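You operate a simulated robot arm through the tools that you are given. There is no shell and no other tool.

Carry out the task below with a simulated robot arm. There is one attempt and no reset: what you move stays moved.

TASK
Put things in order on the top of the corner steel table. At the end: the white salt shaker from the top of the corner steel table stands where the clear salsa tub stood; the yellow oil bottle from the top of the corner steel table stands where the white salt shaker stood; the clear salsa tub stands where the silver strainer with the white grip stood; the silver strainer with the white grip is on the orange tray; whatever was shut is shut again. Leave all else as you found it, and nothing knocked over. Set down upright: strainer with the white grip.

The check looks at the end state, three seconds after you hand in, the way a careful person would. Anything else that was tipped, shoved, dropped, spilled or broken makes it a failure.

THE ROBOT
A 6-joint arm with a two-finger parallel gripper, fixed in place. Base frame: the origin is at the foot of the arm, x ahead of it, y to its left, z up; the work surface is at about z = 0. Readings come in mm, rad, newtons and seconds.
With the tool pointing down near the work surface it reaches from about 180 to 460 mm from the base axis. Its first joint turns from -1.222 to 1.222 rad. Payload 1.9 kg.
The TCP is the grasp point between the finger pads, 23 mm short of the fingertips. In the tool frame z runs along the fingers and y along their closing line. Largest opening 94 mm; finger width 38, thickness 10; the body of the gripper, 54 by 96 mm, starts 39 mm behind the TCP.
Orientation is told as [roll, pitch, yaw] about the base's x, y, z axes, in that order, counted from this pose: with the fingers straight down and closing along the base's y, the tool's x points along the base's -x, its y along +y and its z along -z.

THE INTERFACE
- The arm moves only by the tool play_rows. Its arguments are lists of equal length, an entry for each row: "delta_rot": the turn, a rotation vector about the tool's x, y, z in rad, a list of three; "translation": the shift along the tool's x, y, z in mm, a list of three; "grip": the gripper command, from -1 (fully open) to 1 (shut), values between in proportion. In form: {"delta_rot": [[ax, ay, az], ...], "translation": [[tx, ty, tz], ...], "grip": [grip, ...]}. A call has 1 to 20 rows; each row is the pose to reach, as a shift and turn from the pose commanded when the call began, along the tool's axes at that moment. A row lasts 0.2 s, in which the tool goes at most 50 mm and 0.15 rad; a call with a longer step from one row to the next is refused whole, and so is a gripper value outside its range. Where a pose cannot be reached the arm comes as near as it can. A force on the tool above 40 N (or 10 N above the force at the start of the call, whichever is more), or a blocked arm, ends the call early, and 0.2 s more pass. Each finger travels about 108 mm/s and halts on what it meets, pressing with about 45 N; the grip force reading is that of the motor and also rises with nothing between the fingers. The clock runs only during rows and for 0.2 s after the last one: add rows that repeat a pose to give the fingers time. The reply holds the time, the measured pose of the TCP, the force on the tool along the base axes, the opening and the grip force, in the units named above and with some noise, with the torque about the TCP (base axes, N m) and any sound that the robot's microphone picked up, and new pictures: "show" is both (left out), scene, wrist or none.
- Cameras (640 x 400 px; columns grow to the right, rows downward): "scene" is fixed at [69.9, 325.9, 424.5]; the picture's right is [-0.60, -0.80, 0.00], its down [-0.54, 0.40, -0.74] and it looks along [0.60, -0.44, -0.67] (base axes); focal length 214 px, centre (320, 200). "wrist" rides on the gripper at [86, 16, -74] in the tool frame; the picture's right is [-0.18, 0.98, 0.00], its down [-0.58, -0.11, -0.81] and it looks along [-0.79, -0.15, 0.59] (tool axes); focal length 243 px, centre (320, 200). There is no depth. A picture from a camera that has moved, and an enlarged one, comes with that camera's place and axes in the base frame and with its lens. The place of the scene camera against the robot may be out by one fixed shift of up to 18 mm in any direction.
- inspect(camera, box): a new picture of the part [left, top, right, bottom] of that camera's present view, enlarged. It takes no simulated time.
- job_done(): hands the job in; it is judged then, once.

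Nothing tells you positions but the pictures and the camera data. Unless the task says otherwise, let go and move clear before handing in.

The tools are called after "Request:" as name(argument=value, ...) on one line, values as JSON. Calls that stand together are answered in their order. play_rows: Moves the arm, as the interface text tells. Its arguments: {"type":"object","properties":{"delta_rot":{"type":"array","items":{"type":"array","items":{"type":"number"}}},"translation":{"type":"array","items":{"type":"array","items":{"type":"number"}}},"grip":{"type":"array","items":{"type":"number"}},"show":{"type":"string","enum":["both","scene","wrist","none"]}},"required":["delta_rot","translation","grip"]} The other tools are called the same way: inspect (camera, box) takes an enlarged picture of a part of a camera's view; job_done () hands the job in.

At the start:

```text
t: 0.0
tcp_pos: [263.9, 52.9, 337.1]
ee_rot: [0.0, -0.001, 0.001]
ft_force: [-0.5, -0.2, -0.7]
moment: [0.02, -0.02, -0.03]
grip_width: 93.9
grip_force: 0.1
```

scene: 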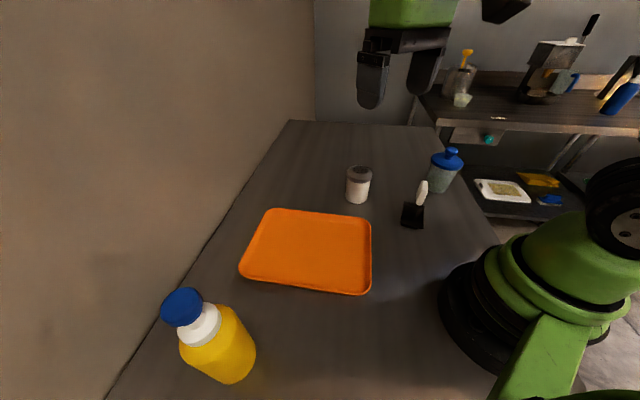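
wrist: 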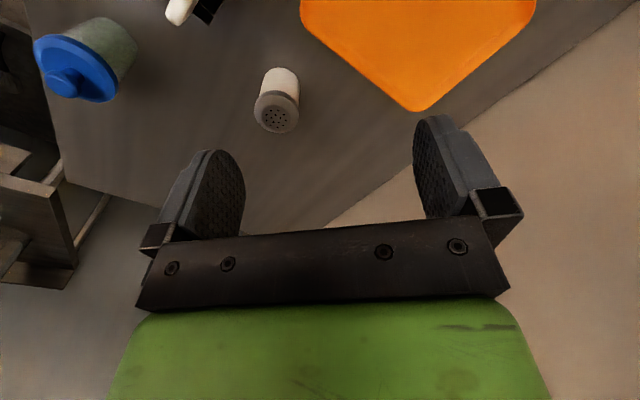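

I see the corner table with the orange tray, yellow oil bottle, white salt shaker, clear tub with a blue lid, and the strainer with a white grip between them. I'll enlarge the views first to locate everything.

Request:
inspect(camera="scene", box=[320, 130, 480, 230])

Request:
inspect(camera="scene", box=[140, 200, 380, 400])

Request:
inspect(camera="wrist", box=[0, 0, 320, 200])

Request:
inspect(camera="scene", box=[400, 0, 640, 220])

```text
4.00 times, centred on (400, 180) of scene
camera zoom: at [69.9, 325.9, 424.5], right [-0.6, -0.8, 0.0], down [-0.54, 0.4, -0.74], along [0.6, -0.44, -0.67], focal length 858 px, centre (0, 280)
```

zoom: 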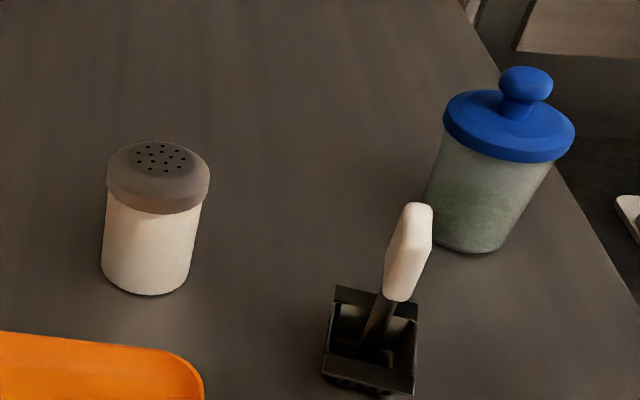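

```text
2.00 times, centred on (260, 300) of scene
camera zoom: at [69.9, 325.9, 424.5], right [-0.6, -0.8, 0.0], down [-0.54, 0.4, -0.74], along [0.6, -0.44, -0.67], focal length 429 px, centre (440, 0)
```

zoom: 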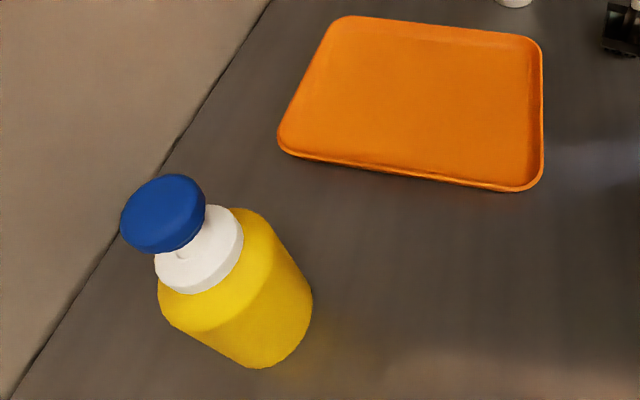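

```text
2.00 times, centred on (160, 100) of wrist
camera zoom: at [176.5, 66.1, 411.6], right [0.18, 0.98, 0.0], down [0.58, -0.11, 0.81], along [0.79, -0.15, -0.59], focal length 485 px, centre (640, 400)
```

zoom: 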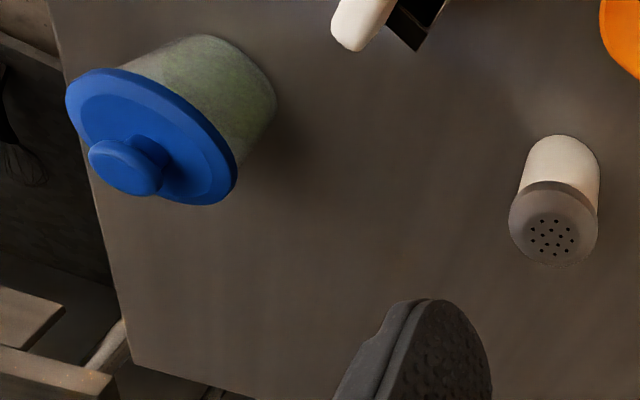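

```text
1.82 times, centred on (520, 110) of scene
camera zoom: at [69.9, 325.9, 424.5], right [-0.6, -0.8, 0.0], down [-0.54, 0.4, -0.74], along [0.6, -0.44, -0.67], focal length 390 px, centre (-44, 364)
```

zoom: 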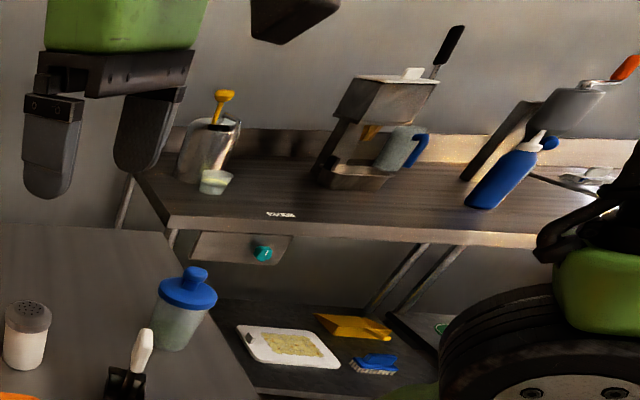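

The table things are roughly: shaker near (382,-40), tub near (270,-270), strainer near (231,-96), bottle near (224,391), all in mm. I'll first take a free look at the oil bottle with the wrist camera from a safe height.

Request:
play_rows(delta_rot=[[0, 0, -0.13], [0, 0, -0.26], [0, 0, -0.39], [0, 0, -0.52], [0, 0, -0.65], [0, 0, -0.78], [0, 0, -0.91], [0, 0, -1.04], [0, 0, -1.04]], translation=[[16.6, 22, 0], [33.2, 44, 0], [49.8, 66, 0], [66.4, 88, 0], [83, 110, 0], [99.6, 132, 0], [116.2, 154, 0], [132.8, 176, 0], [132.8, 176, 0]], grip=[-1, -1, -1, -1, -1, -1, -1, -1, -1])

```text
t: 2.0
tcp_pos: [129.4, 226.6, 335.5]
ee_rot: [0.001, 0.0, 1.041]
ft_force: [0.1, -0.3, 0.5]
moment: [0.03, 0.0, 0.01]
grip_width: 94.0
grip_force: 0.0
camera wrist: at [71.0, 158.7, 411.0], right [-0.76, 0.66, 0.0], down [0.39, 0.45, 0.81], along [0.53, 0.61, -0.59], focal length 243 px, centre (320, 200)
```

scene: 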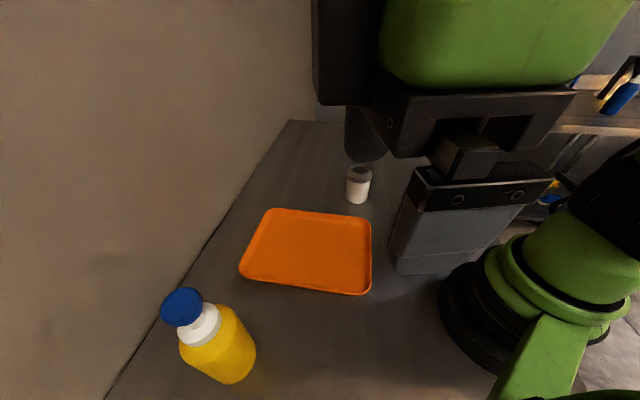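
wrist: 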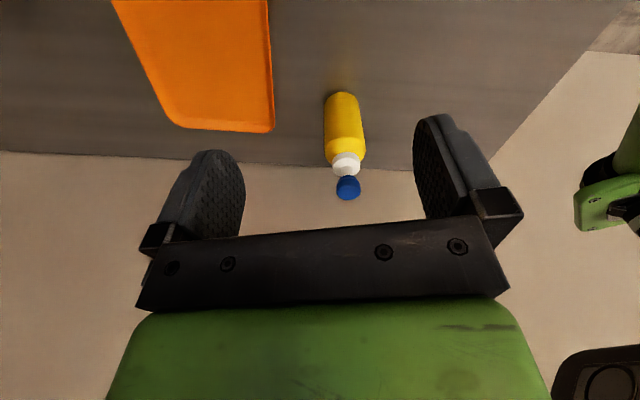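

The bottle stands ahead of the gripper, near the wall, with the tray to its side. I'll enlarge it to measure.

Request:
inspect(camera="wrist", box=[280, 70, 420, 210])

Request:
inspect(camera="wrist", box=[100, 0, 300, 140])

Request:
inspect(camera="scene", box=[140, 270, 280, 400])

```text
2.86 times, centred on (350, 140) of wrist
camera zoom: at [71.0, 158.7, 411.0], right [-0.76, 0.66, 0.0], down [0.39, 0.45, 0.81], along [0.53, 0.61, -0.59], focal length 693 px, centre (234, 371)
```

zoom: 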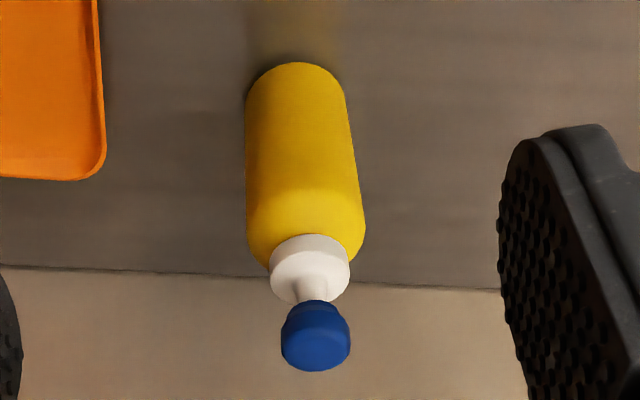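

```text
2.86 times, centred on (200, 70) of wrist
camera zoom: at [71.0, 158.7, 411.0], right [-0.76, 0.66, 0.0], down [0.39, 0.45, 0.81], along [0.53, 0.61, -0.59], focal length 693 px, centre (663, 571)
```

zoom: 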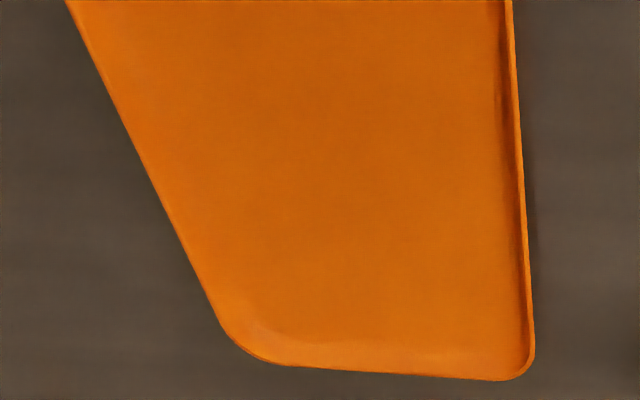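

```text
3.08 times, centred on (210, 335) of scene
camera zoom: at [69.9, 325.9, 424.5], right [-0.6, -0.8, 0.0], down [-0.54, 0.4, -0.74], along [0.6, -0.44, -0.67], focal length 660 px, centre (658, -215)
```

zoom: 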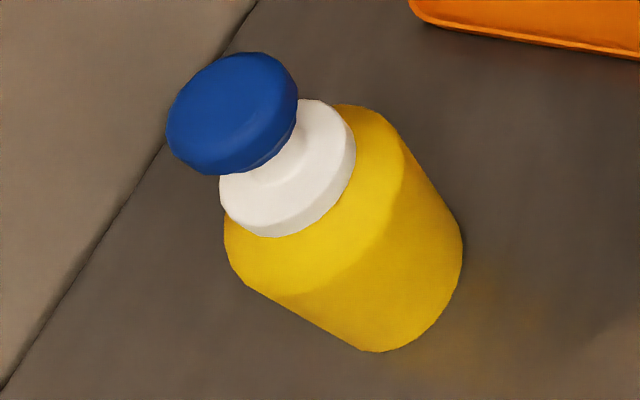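

The bottle's base is near (213,385), about 67 mm wide and 195 mm tall; the tray spans roughly (165,131) to (496,165). Next I'll swing the camera to look sideways across the shaker, strainer and tub.

Request:
play_rows(delta_rot=[[0, 0, 0.14], [0, 0, 0.28], [0, 0, 0.42], [0, 0, 0.56], [0, 0, 0.7], [0, 0, 0.84], [0, 0, 0.98], [0, 0, 1.12], [0, 0, 1.26], [0, 0, 1.4], [0, 0, 1.54], [0, 0, 1.68], [0, 0, 1.82], [0, 0, 1.96], [0, 0, 2.1], [0, 0, 2.24], [0, 0, 2.24]], translation=[[3.4, -13.6, 0], [6.7, -27.2, 0], [10.1, -40.8, 0], [13.5, -54.5, 0], [16.8, -68.1, 0], [20.2, -81.7, 0], [23.6, -95.3, 0], [27, -108.9, 0], [30.3, -122.5, 0], [33.7, -136.1, 0], [37.1, -149.7, 0], [40.4, -163.4, 0], [43.8, -177, 0], [47.2, -190.6, 0], [50.5, -204.2, 0], [53.9, -217.8, 0], [53.9, -217.8, 0]], grip=[-1, -1, -1, -1, -1, -1, -1, -1, -1, -1, -1, -1, -1, -1, -1, -1, -1])

```text
t: 5.6
tcp_pos: [291.3, 68.7, 337.3]
ee_rot: [0.0, 0.0, -1.201]
ft_force: [0.4, 0.1, 0.1]
moment: [0.03, 0.0, -0.04]
grip_width: 93.9
grip_force: 0.0
camera wrist: at [274.2, 154.8, 411.0], right [0.98, 0.18, 0.0], down [0.11, -0.58, 0.81], along [0.15, -0.79, -0.59], focal length 243 px, centre (320, 200)
```

scene: 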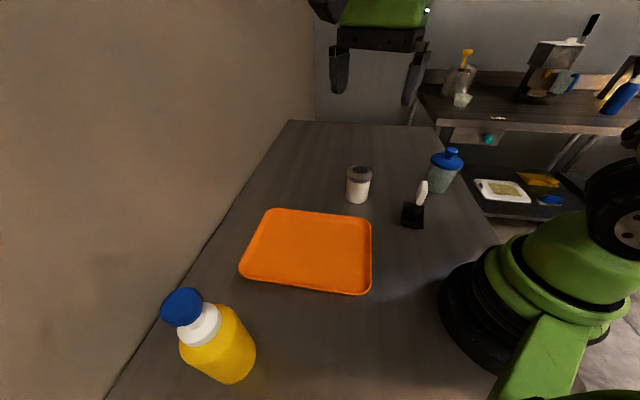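
wrist: 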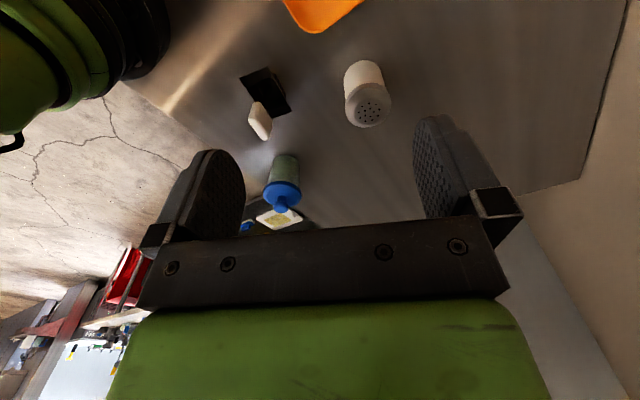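

Now the shaker, strainer and tub all lie in one wrist view. I'll enlarge each to measure their bases.

Request:
inspect(camera="wrist", box=[220, 50, 320, 150])

Request:
inspect(camera="wrist", box=[330, 40, 430, 140])

Request:
inspect(camera="wrist", box=[240, 140, 340, 240])

Request:
inspect(camera="wrist", box=[200, 0, 440, 140])

```text
4.00 times, centred on (270, 100) of wrist
camera zoom: at [274.2, 154.8, 411.0], right [0.98, 0.18, 0.0], down [0.11, -0.58, 0.81], along [0.15, -0.79, -0.59], focal length 970 px, centre (520, 600)
```

zoom: 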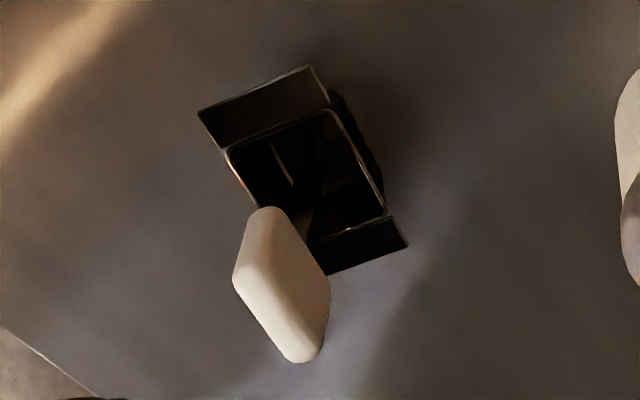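

```text
4.00 times, centred on (380, 90) of wrist
camera zoom: at [274.2, 154.8, 411.0], right [0.98, 0.18, 0.0], down [0.11, -0.58, 0.81], along [0.15, -0.79, -0.59], focal length 970 px, centre (80, 640)
```

zoom: 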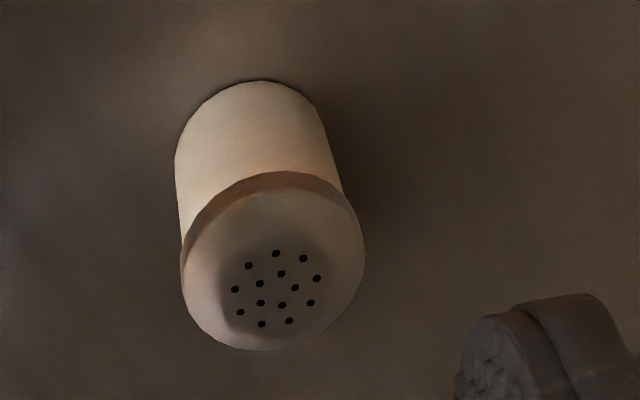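

```text
4.00 times, centred on (290, 190) of wrist
camera zoom: at [274.2, 154.8, 411.0], right [0.98, 0.18, 0.0], down [0.11, -0.58, 0.81], along [0.15, -0.79, -0.59], focal length 970 px, centre (440, 240)
```

zoom: 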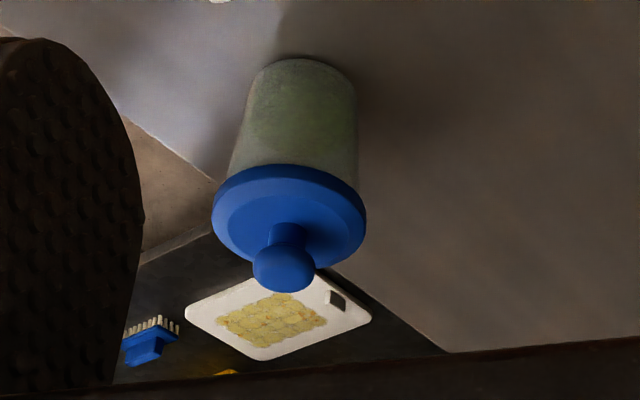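

```text
2.67 times, centred on (320, 70) of wrist
camera zoom: at [274.2, 154.8, 411.0], right [0.98, 0.18, 0.0], down [0.11, -0.58, 0.81], along [0.15, -0.79, -0.59], focal length 647 px, centre (320, 547)
```

zoom: 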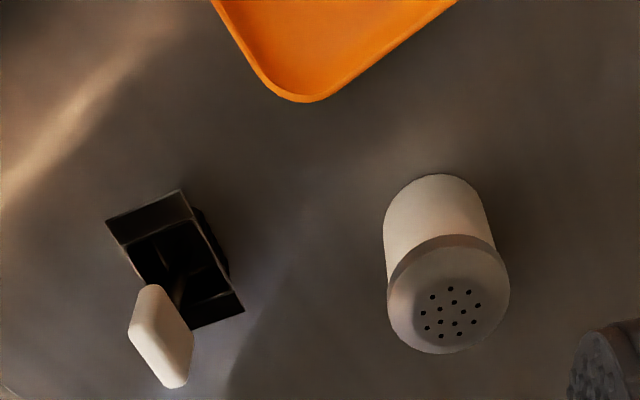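

The wrist view puts the shaker at about (384,-36), the tub at (272,-268) with its lid knob up to z≈125, and the strainer's basket near (227,-84) with its white grip reaching about z=120. I'll move closer to study the strainer.

Request:
play_rows(delta_rot=[[0, 0, -0.076], [0, 0, -0.152], [0, 0, -0.228], [0, 0, -0.304], [0, 0, -0.38], [0, 0, -0.38]], translation=[[-11.5, -25.1, 19.4], [-23, -50.1, 38.8], [-34.6, -75.2, 58.2], [-46.1, -100.2, 77.6], [-57.6, -125.3, 97], [-57.6, -125.3, 97]], grip=[-1, -1, -1, -1, -1, -1])

Request:
inspect(camera="wrist", box=[220, 20, 420, 180])

Request:
inspect(camera="scene", box=[380, 160, 460, 240])

```text
t: 7.0
tcp_pos: [196.8, -28.4, 239.2]
ee_rot: [0.0, 0.0, -0.818]
ft_force: [-0.5, 0.0, -0.7]
moment: [-0.03, 0.0, 0.01]
grip_width: 94.0
grip_force: 0.0
camera wrist: at [147.3, 45.3, 313.9], right [0.84, 0.54, 0.0], down [0.32, -0.5, 0.81], along [0.43, -0.68, -0.59], focal length 243 px, centre (320, 200)
```

scene: 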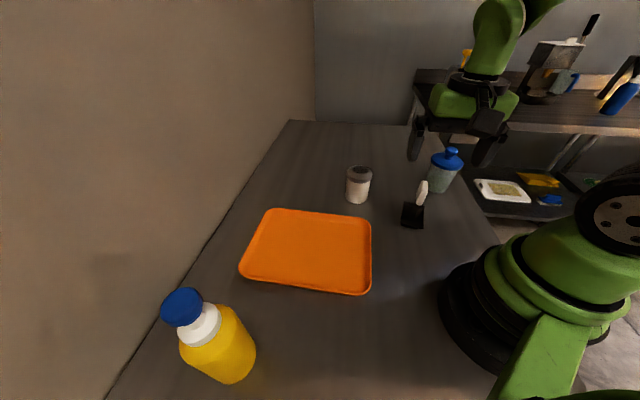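
wrist: 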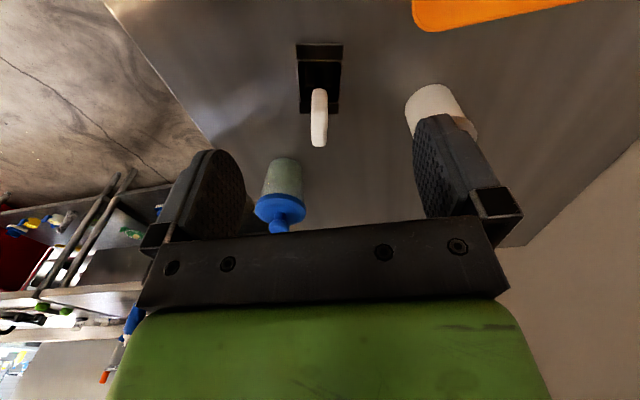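

```text
2.50 times, centred on (320, 100) of wrist
camera zoom: at [147.3, 45.3, 313.9], right [0.84, 0.54, 0.0], down [0.32, -0.5, 0.81], along [0.43, -0.68, -0.59], focal length 606 px, centre (320, 450)
```

zoom: 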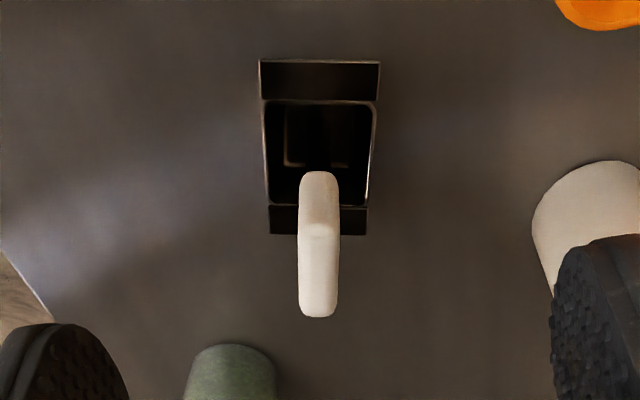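

```text
5.00 times, centred on (420, 200) of scene
camera zoom: at [69.9, 325.9, 424.5], right [-0.6, -0.8, 0.0], down [-0.54, 0.4, -0.74], along [0.6, -0.44, -0.67], focal length 1072 px, centre (-180, 200)
```

zoom: 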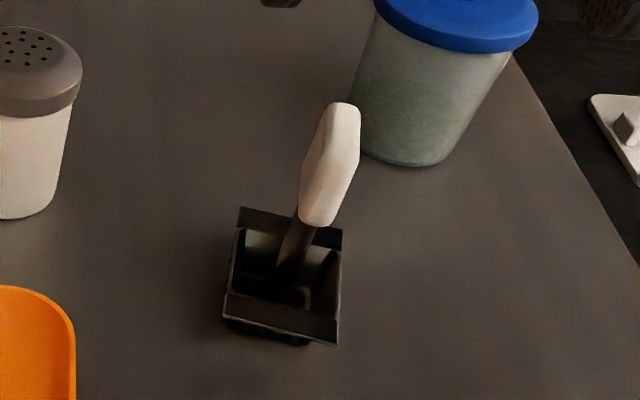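

The strainer's grip top is at about (238,-97,120), its basket centred near (229,-82), and its long axis points to azimuth about -1.03 rad. I'll come over the grip with the fingers closing across that axis.

Request:
play_rows(delta_rot=[[0, 0, 0.07], [0, 0, 0.14], [0, 0, 0.212], [0, 0, 0.212]], translation=[[-24.6, -5.2, 23], [-49.3, -10.4, 46], [-73.9, -15.6, 69], [-73.9, -15.6, 69]], grip=[-1, -1, -1, -1])

Request:
inspect(camera="wrist", box=[200, 60, 440, 210])

Request:
inspect(camera="scene", box=[360, 120, 480, 240])

```text
t: 8.0
tcp_pos: [237.5, -93.1, 172.2]
ee_rot: [0.0, -0.001, -1.033]
ft_force: [-0.1, 0.1, -0.3]
moment: [0.0, -0.02, -0.04]
grip_width: 94.2
grip_force: 0.0
camera wrist: at [206.0, -12.1, 248.2], right [0.94, 0.35, 0.0], down [0.2, -0.56, 0.81], along [0.28, -0.76, -0.59], focal length 243 px, centre (320, 200)
```

scene: 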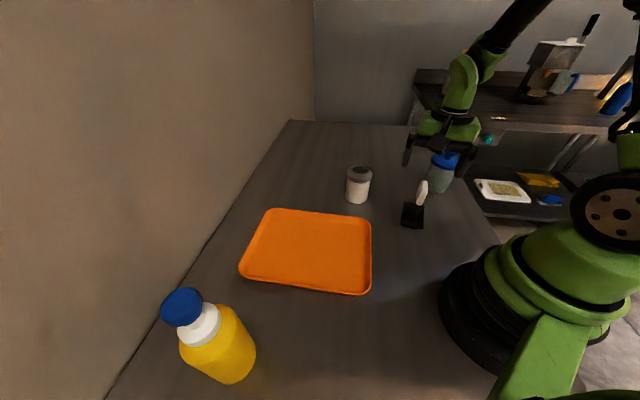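
wrist: 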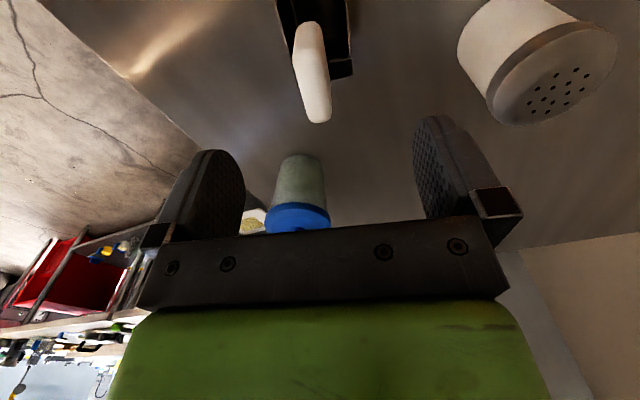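

```text
2.67 times, centred on (320, 135) of wrist
camera zoom: at [206.0, -12.1, 248.2], right [0.94, 0.35, 0.0], down [0.2, -0.56, 0.81], along [0.28, -0.76, -0.59], focal length 647 px, centre (320, 373)
```

zoom: 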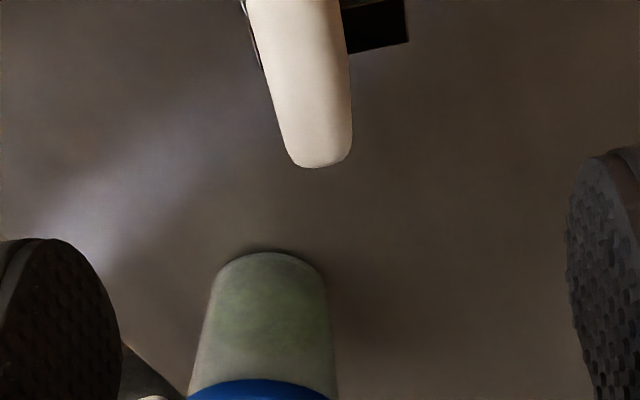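

```text
3.33 times, centred on (420, 180) of scene
camera zoom: at [69.9, 325.9, 424.5], right [-0.6, -0.8, 0.0], down [-0.54, 0.4, -0.74], along [0.6, -0.44, -0.67], focal length 715 px, centre (-13, 267)
```

zoom: 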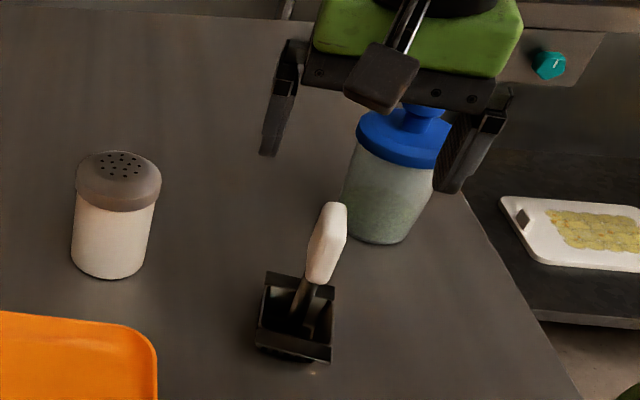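

The grip sits between the fingers as measured. I'll descend 80 mm over it, staying open, and check.

Request:
play_rows(delta_rot=[[0, 0, 0], [0, 0, 0], [0, 0, 0], [0, 0, 0]], translation=[[0, -0.8, 27], [0, -0.8, 54], [0, -0.8, 80], [0, -0.8, 80]], grip=[-1, -1, -1, -1])

Request:
inspect(camera="scene", box=[360, 120, 480, 240])

```text
t: 9.0
tcp_pos: [236.2, -92.4, 92.1]
ee_rot: [0.001, -0.001, -1.033]
ft_force: [0.5, -0.4, 0.0]
moment: [0.02, 0.02, 0.0]
grip_width: 94.0
grip_force: 0.0
camera wrist: at [203.2, -11.3, 166.6], right [0.94, 0.35, 0.0], down [0.2, -0.56, 0.81], along [0.28, -0.76, -0.59], focal length 243 px, centre (320, 200)
```

scene: 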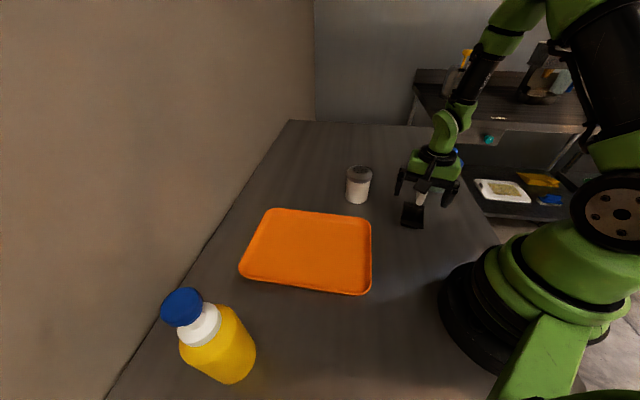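
wrist: 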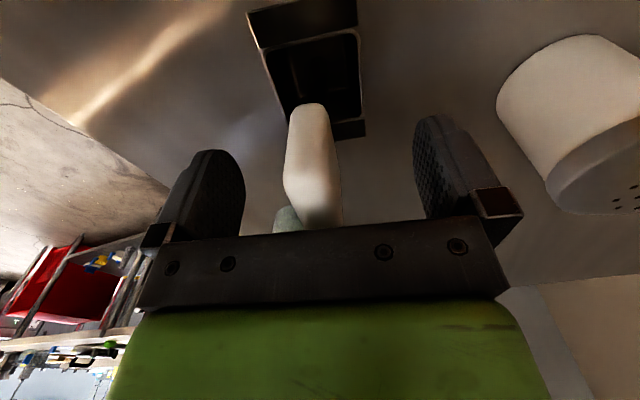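

```text
3.33 times, centred on (420, 180) of scene
camera zoom: at [69.9, 325.9, 424.5], right [-0.6, -0.8, 0.0], down [-0.54, 0.4, -0.74], along [0.6, -0.44, -0.67], focal length 715 px, centre (-13, 267)
```

zoom: 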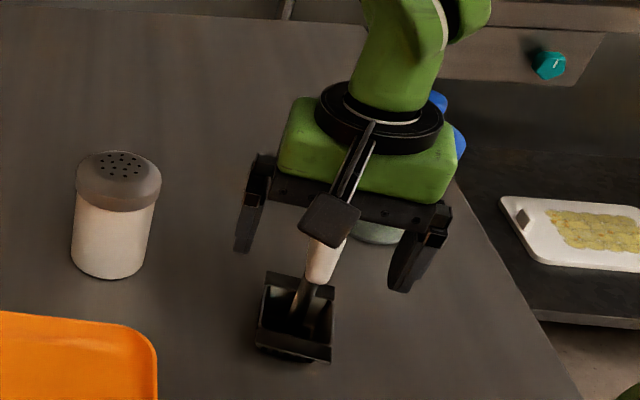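

The white grip is between the pads, so I close.

Request:
play_rows(delta_rot=[[0, 0, 0], [0, 0, 0], [0, 0, 0], [0, 0, 0]], translation=[[0, 0, 0], [0, 0, 0], [0, 0, 0], [0, 0, 0]], grip=[1, 1, 1, 1])

```text
t: 10.0
tcp_pos: [234.8, -92.7, 92.1]
ee_rot: [0.0, 0.0, -1.033]
ft_force: [-0.7, 0.2, -0.2]
moment: [0.0, 0.0, -0.01]
grip_width: 15.8
grip_force: 44.8
camera wrist: at [203.2, -11.4, 166.9], right [0.94, 0.35, 0.0], down [0.2, -0.56, 0.81], along [0.28, -0.76, -0.59], focal length 243 px, centre (320, 200)
```

scene: 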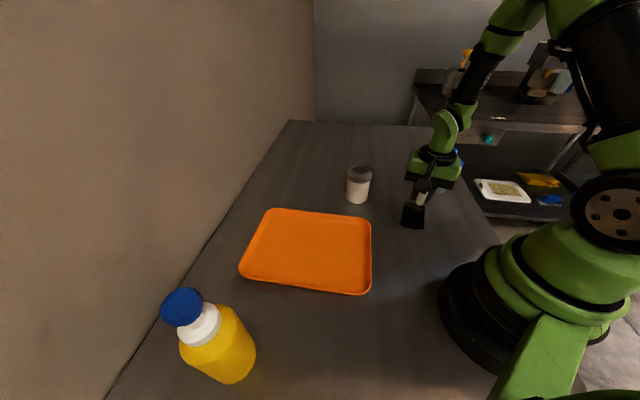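
wrist: 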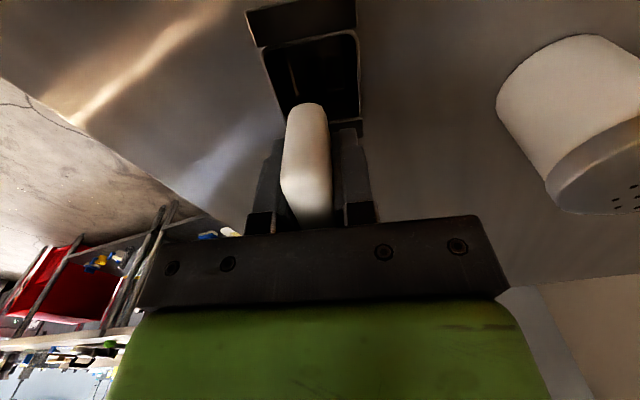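

The gripper holds the grip at 15.8 mm. I'll lift straight up 100 mm.

Request:
play_rows(delta_rot=[[0, 0, 0], [0, 0, 0], [0, 0, 0], [0, 0, 0], [0, 0, 0], [0, 0, 0]], translation=[[0, 0, -10], [0, 0, -30], [0, 0, -55], [0, 0, -80], [0, 0, -100], [0, 0, -100]], grip=[1, 1, 1, 1, 1, 1])

Request:
inspect(camera="scene", box=[360, 90, 480, 240])

```text
t: 11.4
tcp_pos: [235.7, -93.8, 193.7]
ee_rot: [0.0, 0.001, -1.031]
ft_force: [-0.2, 0.1, -0.2]
moment: [-0.01, -0.01, -0.02]
grip_width: 15.7
grip_force: 44.6
camera wrist: at [203.9, -13.4, 268.1], right [0.94, 0.35, 0.0], down [0.2, -0.56, 0.81], along [0.28, -0.76, -0.59], focal length 243 px, centre (320, 200)
```

scene: 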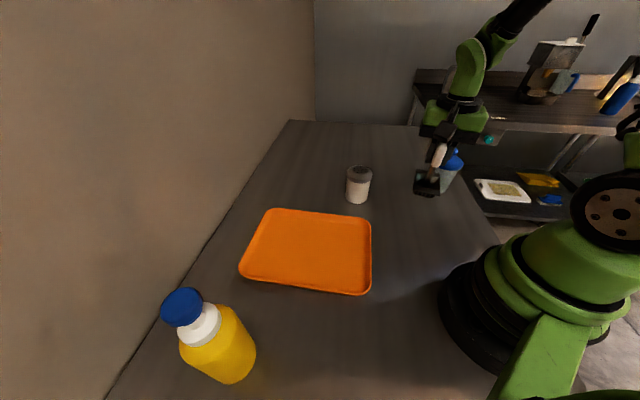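
wrist: 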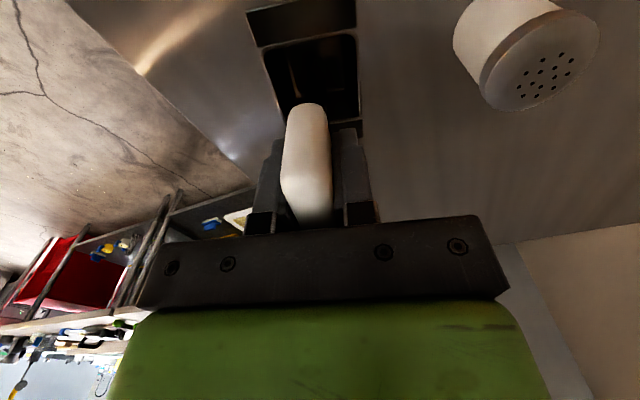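

```text
2.67 times, centred on (420, 165) of scene
camera zoom: at [69.9, 325.9, 424.5], right [-0.6, -0.8, 0.0], down [-0.54, 0.4, -0.74], along [0.6, -0.44, -0.67], focal length 572 px, centre (53, 293)
```

zoom: 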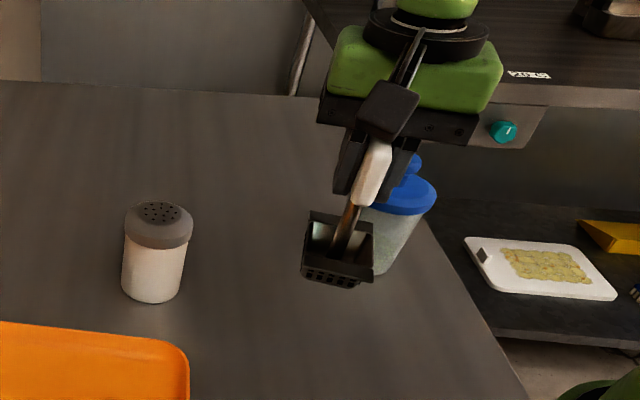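

The strainer hangs firmly and unrotated in the gripper. I'll carry it across at this height to above the middle of the tray.

Request:
play_rows(delta_rot=[[0, 0, -0.103], [0, 0, -0.205], [0, 0, -0.308], [0, 0, -0.41], [0, 0, -0.513], [0, 0, -0.615], [0, 0, -0.718], [0, 0, -0.82], [0, 0, -0.82]], translation=[[20.8, 27, 0], [41.7, 53.9, 0], [62.5, 80.9, 0], [83.3, 107.9, 0], [104.1, 134.8, 0], [125, 161.8, 0], [145.8, 188.7, 0], [166.6, 215.7, 0], [166.6, 215.7, 0]], grip=[1, 1, 1, 1, 1, 1, 1, 1, 1])

Request:
inspect(camera="scene", box=[220, 120, 420, 320])

```text
t: 13.4
tcp_pos: [332.9, 162.8, 190.3]
ee_rot: [0.0, 0.0, -0.211]
ft_force: [-0.4, 0.1, -2.3]
moment: [0.01, 0.01, 0.0]
grip_width: 15.5
grip_force: 45.5
camera wrist: at [250.9, 196.0, 264.8], right [0.39, 0.92, 0.0], down [0.55, -0.23, 0.81], along [0.74, -0.31, -0.59], focal length 243 px, centre (320, 200)
```

scene: 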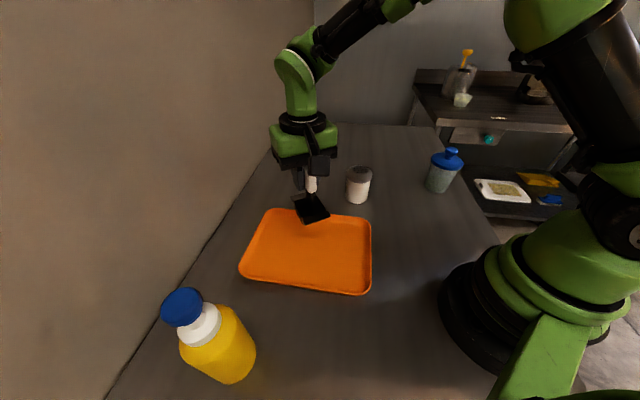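
wrist: 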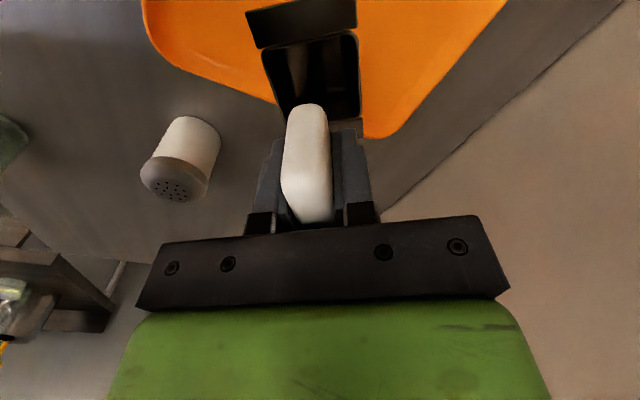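

```text
2.00 times, centred on (320, 220) of scene
camera zoom: at [69.9, 325.9, 424.5], right [-0.6, -0.8, 0.0], down [-0.54, 0.4, -0.74], along [0.6, -0.44, -0.67], focal length 429 px, centre (320, 160)
```

zoom: 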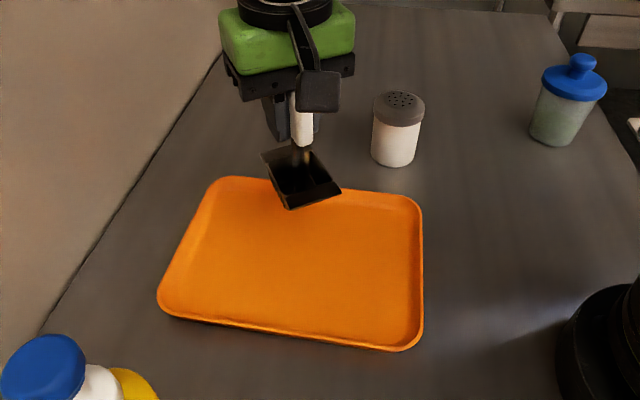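

The tray's centre is at about (320,165) and the basket hangs right over it. I'll lower most of the way, leaving about 8 to 10 mm.

Request:
play_rows(delta_rot=[[0, 0, 0], [0, 0, 0], [0, 0, 0], [0, 0, 0], [0, 0, 0]], translation=[[0, 0, 25], [0, 0, 50], [0, 0, 70], [0, 0, 82], [0, 0, 82]], grip=[1, 1, 1, 1, 1])

Request:
inspect(camera="scene", box=[260, 180, 360, 260])

```text
t: 14.6
tcp_pos: [336.9, 157.6, 107.2]
ee_rot: [0.001, 0.001, -0.213]
ft_force: [0.7, 0.4, -1.1]
moment: [0.01, 0.02, -0.02]
grip_width: 15.7
grip_force: 44.8
camera wrist: at [254.2, 190.8, 183.2], right [0.39, 0.92, 0.0], down [0.55, -0.23, 0.81], along [0.74, -0.31, -0.59], focal length 243 px, centre (320, 200)
```

scene: 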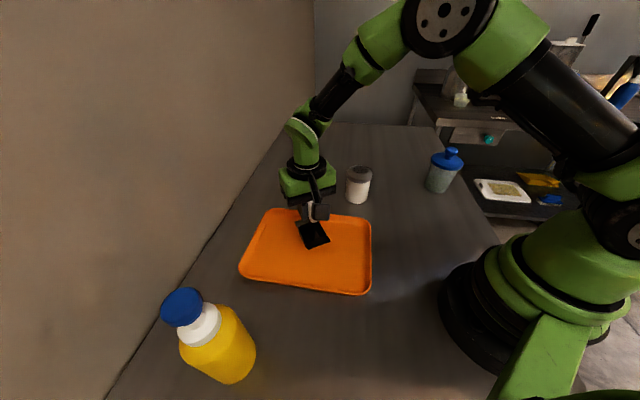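
wrist: 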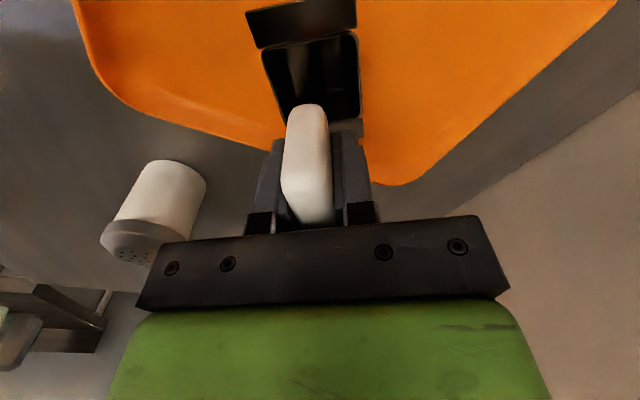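

```text
5.00 times, centred on (310, 220) of scene
camera zoom: at [69.9, 325.9, 424.5], right [-0.6, -0.8, 0.0], down [-0.54, 0.4, -0.74], along [0.6, -0.44, -0.67], focal length 1072 px, centre (370, 100)
```

zoom: 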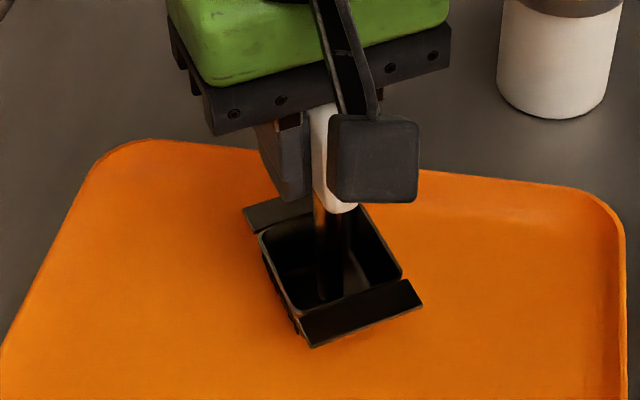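

The basket is about 10 mm over the tray floor. I'll ease down in small steps watching the force.

Request:
play_rows(delta_rot=[[0, 0, 0], [0, 0, 0], [0, 0, 0], [0, 0, 0]], translation=[[0, 0, 2], [0, 0, 4], [0, 0, 6], [0, 0, 6]], grip=[1, 1, 1, 1], show="none")

Request:
play_rows(delta_rot=[[0, 0, 0], [0, 0, 0], [0, 0, 0]], translation=[[0, 0, 1], [0, 0, 2], [0, 0, 2]], grip=[1, 1, 1], show="none")

```text
t: 15.6
tcp_pos: [334.6, 160.1, 104.3]
ee_rot: [0.001, 0.0, -0.21]
ft_force: [0.3, 1.4, -0.9]
moment: [0.01, -0.03, 0.01]
grip_width: 15.3
grip_force: 45.2
```

```text
t: 16.4
tcp_pos: [334.5, 160.4, 102.2]
ee_rot: [0.001, 0.001, -0.211]
ft_force: [-0.5, -0.2, -0.9]
moment: [-0.04, -0.01, 0.02]
grip_width: 15.8
grip_force: 44.7
```

No contact yet at z=102, so I continue down slowly.

Request:
play_rows(delta_rot=[[0, 0, 0], [0, 0, 0], [0, 0, 0]], translation=[[0, 0, 1], [0, 0, 2], [0, 0, 2]], grip=[1, 1, 1], show="none")

Request:
play_rows(delta_rot=[[0, 0, 0], [0, 0, 0], [0, 0, 0]], translation=[[0, 0, 1], [0, 0, 2], [0, 0, 2]], grip=[1, 1, 1], show="none")

```text
t: 17.2
tcp_pos: [334.4, 159.7, 99.9]
ee_rot: [-0.001, 0.0, -0.21]
ft_force: [-0.9, 0.1, 0.1]
moment: [0.02, -0.03, 0.01]
grip_width: 15.3
grip_force: 44.8
```

```text
t: 18.0
tcp_pos: [334.4, 161.7, 97.7]
ee_rot: [0.0, 0.0, -0.21]
ft_force: [-0.4, -0.3, -1.1]
moment: [0.02, -0.01, 0.01]
grip_width: 15.5
grip_force: 44.9
```

Request:
play_rows(delta_rot=[[0, 0, 0], [0, 0, 0]], translation=[[0, 0, 1], [0, 0, 1]], grip=[1, 1], show="none")

Request:
inspect(camera="scene", box=[280, 200, 350, 260])

```text
t: 18.6
tcp_pos: [333.7, 160.9, 98.2]
ee_rot: [0.002, 0.0, -0.213]
ft_force: [-0.7, -1.6, 12.8]
moment: [-0.11, 0.35, 0.05]
grip_width: 15.5
grip_force: 45.1
```

```text
6.67 times, centred on (315, 230) of scene
camera zoom: at [69.9, 325.9, 424.5], right [-0.6, -0.8, 0.0], down [-0.54, 0.4, -0.74], along [0.6, -0.44, -0.67], focal length 1430 px, centre (353, 0)
```

zoom: 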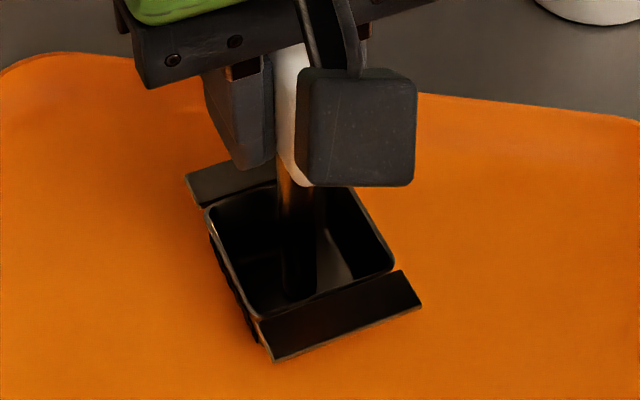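

Contact: 12.8 N upward at z≈97, so the strainer stands on the tray. I'll release and wait.

Request:
play_rows(delta_rot=[[0, 0, 0], [0, 0, 0], [0, 0, 0], [0, 0, 0]], translation=[[0, 0, -0.5], [0, 0, -0.5], [0, 0, -0.5], [0, 0, -0.5]], grip=[0.5, 0, -0.5, -0.5])

Request:
inspect(camera="scene", box=[280, 200, 350, 260])

```text
t: 19.6
tcp_pos: [334.3, 161.2, 96.7]
ee_rot: [0.001, -0.001, -0.211]
ft_force: [0.4, -0.4, 0.0]
moment: [0.03, 0.0, 0.0]
grip_width: 70.3
grip_force: 0.1
camera wrist: at [250.4, 193.6, 171.2], right [0.39, 0.92, 0.0], down [0.55, -0.23, 0.81], along [0.74, -0.31, -0.59], focal length 243 px, centre (320, 200)
```

scene: 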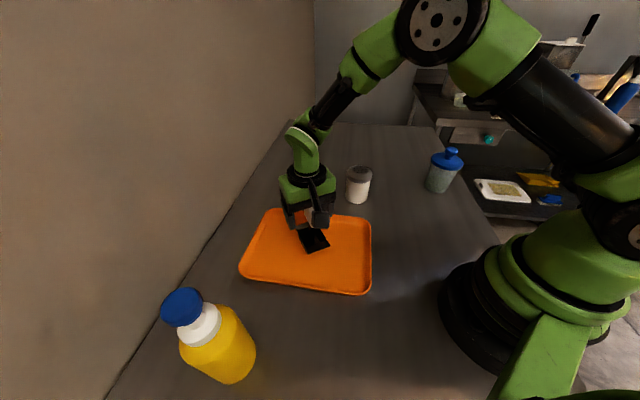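
wrist: 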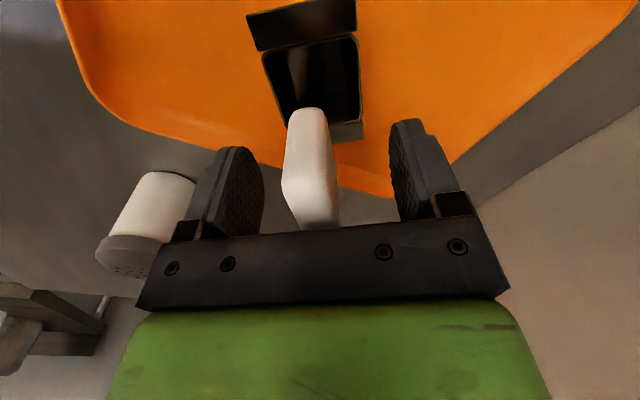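

```text
6.67 times, centred on (315, 230) of scene
camera zoom: at [69.9, 325.9, 424.5], right [-0.6, -0.8, 0.0], down [-0.54, 0.4, -0.74], along [0.6, -0.44, -0.67], focal length 1430 px, centre (353, 0)
```

zoom: 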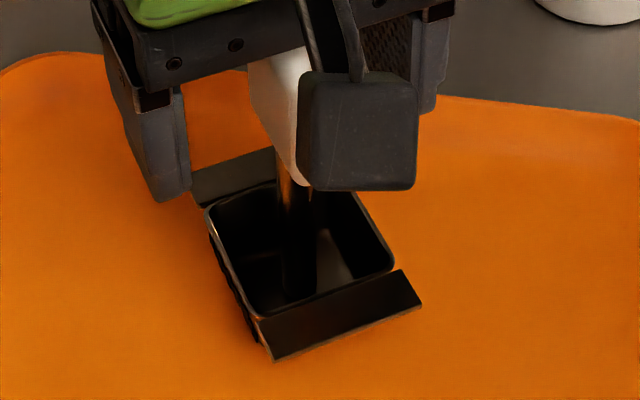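

The strainer stands upright on its own. I'll rise straight up and clear, then check it.

Request:
play_rows(delta_rot=[[0, 0, 0], [0, 0, 0], [0, 0, 0], [0, 0, 0], [0, 0, 0], [0, 0, 0]], translation=[[0, 0, -15], [0, 0, -45], [0, 0, -85], [0, 0, -125], [0, 0, -160], [0, 0, -160]], grip=[-0.5, -0.5, -0.5, -0.5, -1, -1])

Request:
inspect(camera="scene", box=[260, 180, 360, 260])

Request:
inspect(camera="wrist", box=[100, 80, 260, 240])

```text
t: 21.0
tcp_pos: [329.9, 160.5, 256.9]
ee_rot: [0.0, -0.001, -0.211]
ft_force: [0.0, -0.4, 0.3]
moment: [0.01, 0.0, 0.01]
grip_width: 93.9
grip_force: 0.1
camera wrist: at [247.1, 192.7, 330.8], right [0.39, 0.92, 0.0], down [0.55, -0.23, 0.81], along [0.74, -0.31, -0.59], focal length 243 px, centre (320, 200)
```

scene: 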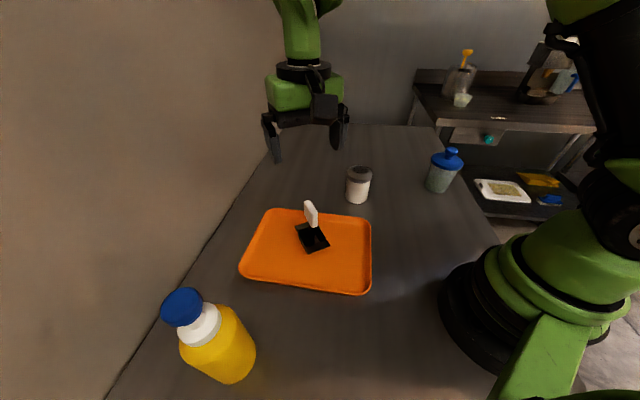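
wrist: 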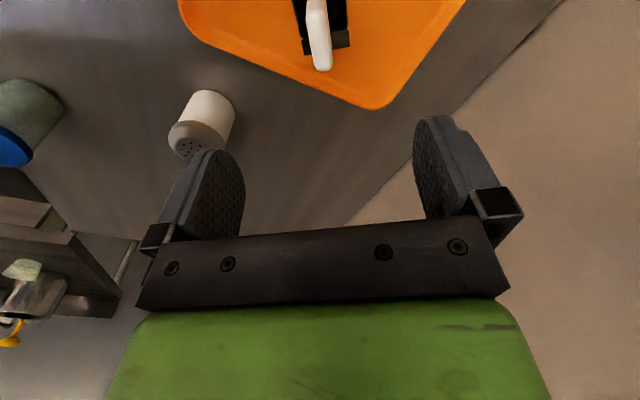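

```text
5.00 times, centred on (310, 220) of scene
camera zoom: at [69.9, 325.9, 424.5], right [-0.6, -0.8, 0.0], down [-0.54, 0.4, -0.74], along [0.6, -0.44, -0.67], focal length 1072 px, centre (370, 100)
```

zoom: 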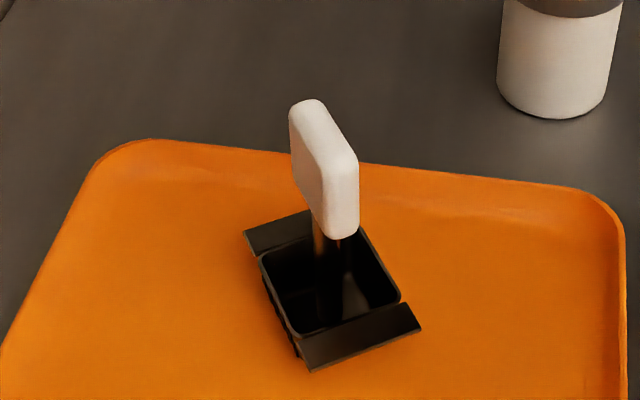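

```text
2.50 times, centred on (180, 160) of wrist
camera zoom: at [247.1, 192.7, 330.8], right [0.39, 0.92, 0.0], down [0.55, -0.23, 0.81], along [0.74, -0.31, -0.59], focal length 606 px, centre (670, 300)
```

zoom: 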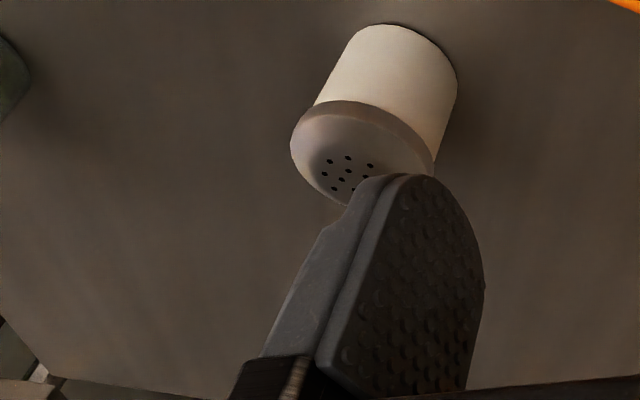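

The strainer is placed. The tub has a loose-looking lid with a tall knob, so I want to grip its body from the side with the camera on top; I'll test turning the tool by half a turn while moving to free space at height.

Request:
play_rows(delta_rot=[[0, 0, -0.1405], [0, 0, -0.281], [0, 0, -0.4215], [0, 0, -0.562], [0, 0, -0.7025], [0, 0, -0.843], [0, 0, -0.9835], [0, 0, -1.124], [0, 0, -1.2645], [0, 0, -1.405], [0, 0, -1.5455], [0, 0, -1.686], [0, 0, -1.8265], [0, 0, -1.967], [0, 0, -2.1075], [0, 0, -2.248], [0, 0, -2.3885], [0, 0, -2.529], [0, 0, -2.6695], [0, 0, -2.81]], translation=[[0.7, -16, -2.2], [1.3, -32, -4.3], [2, -48, -6.5], [2.7, -64, -8.6], [3.3, -80, -10.8], [4, -96, -12.9], [4.7, -112, -15.1], [5.3, -128, -17.2], [6, -144, -19.4], [6.7, -160, -21.5], [7.3, -176, -23.7], [8, -192, -25.8], [8.6, -208, -28], [9.3, -224, -30.1], [10, -240, -32.3], [10.6, -256, -34.4], [11.3, -272, -36.6], [12, -288, -38.7], [12.6, -304, -40.9], [13.3, -319.9, -43]], grip=[-1, -1, -1, -1, -1, -1, -1, -1, -1, -1, -1, -1, -1, -1, -1, -1, -1, -1, -1, -1])

```text
t: 25.2
tcp_pos: [257.6, -57.6, 234.7]
ee_rot: [0.024, 0.022, 2.579]
ft_force: [0.3, 0.0, 0.6]
moment: [-0.01, 0.0, -0.01]
grip_width: 94.1
grip_force: 0.1
out of reach, approached as far as the arm can: row 18, 19, 20
camera wrist: at [319.2, -115.8, 311.9], right [-0.68, -0.73, 0.02], down [-0.44, 0.43, 0.79], along [-0.59, 0.53, -0.61], focal length 243 px, centre (320, 200)
```

scene: 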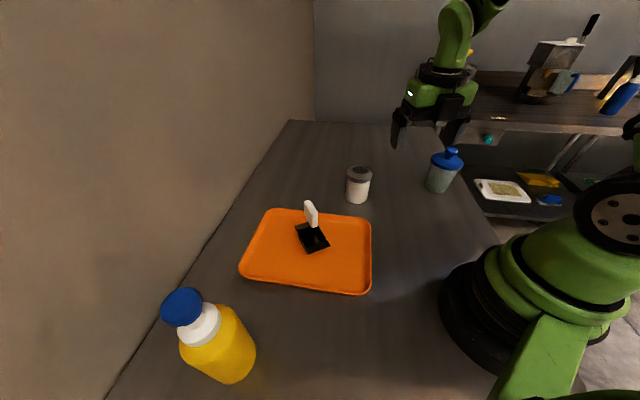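
wrist: 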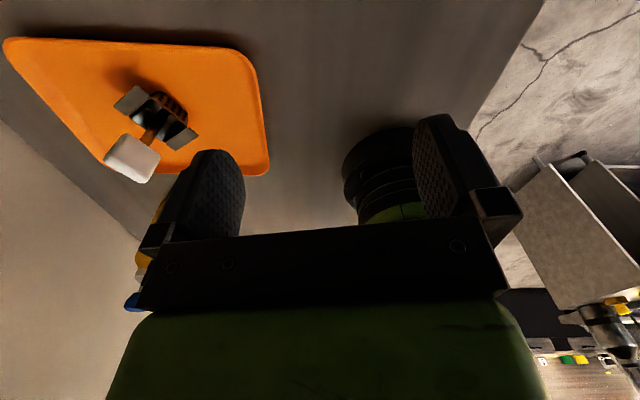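

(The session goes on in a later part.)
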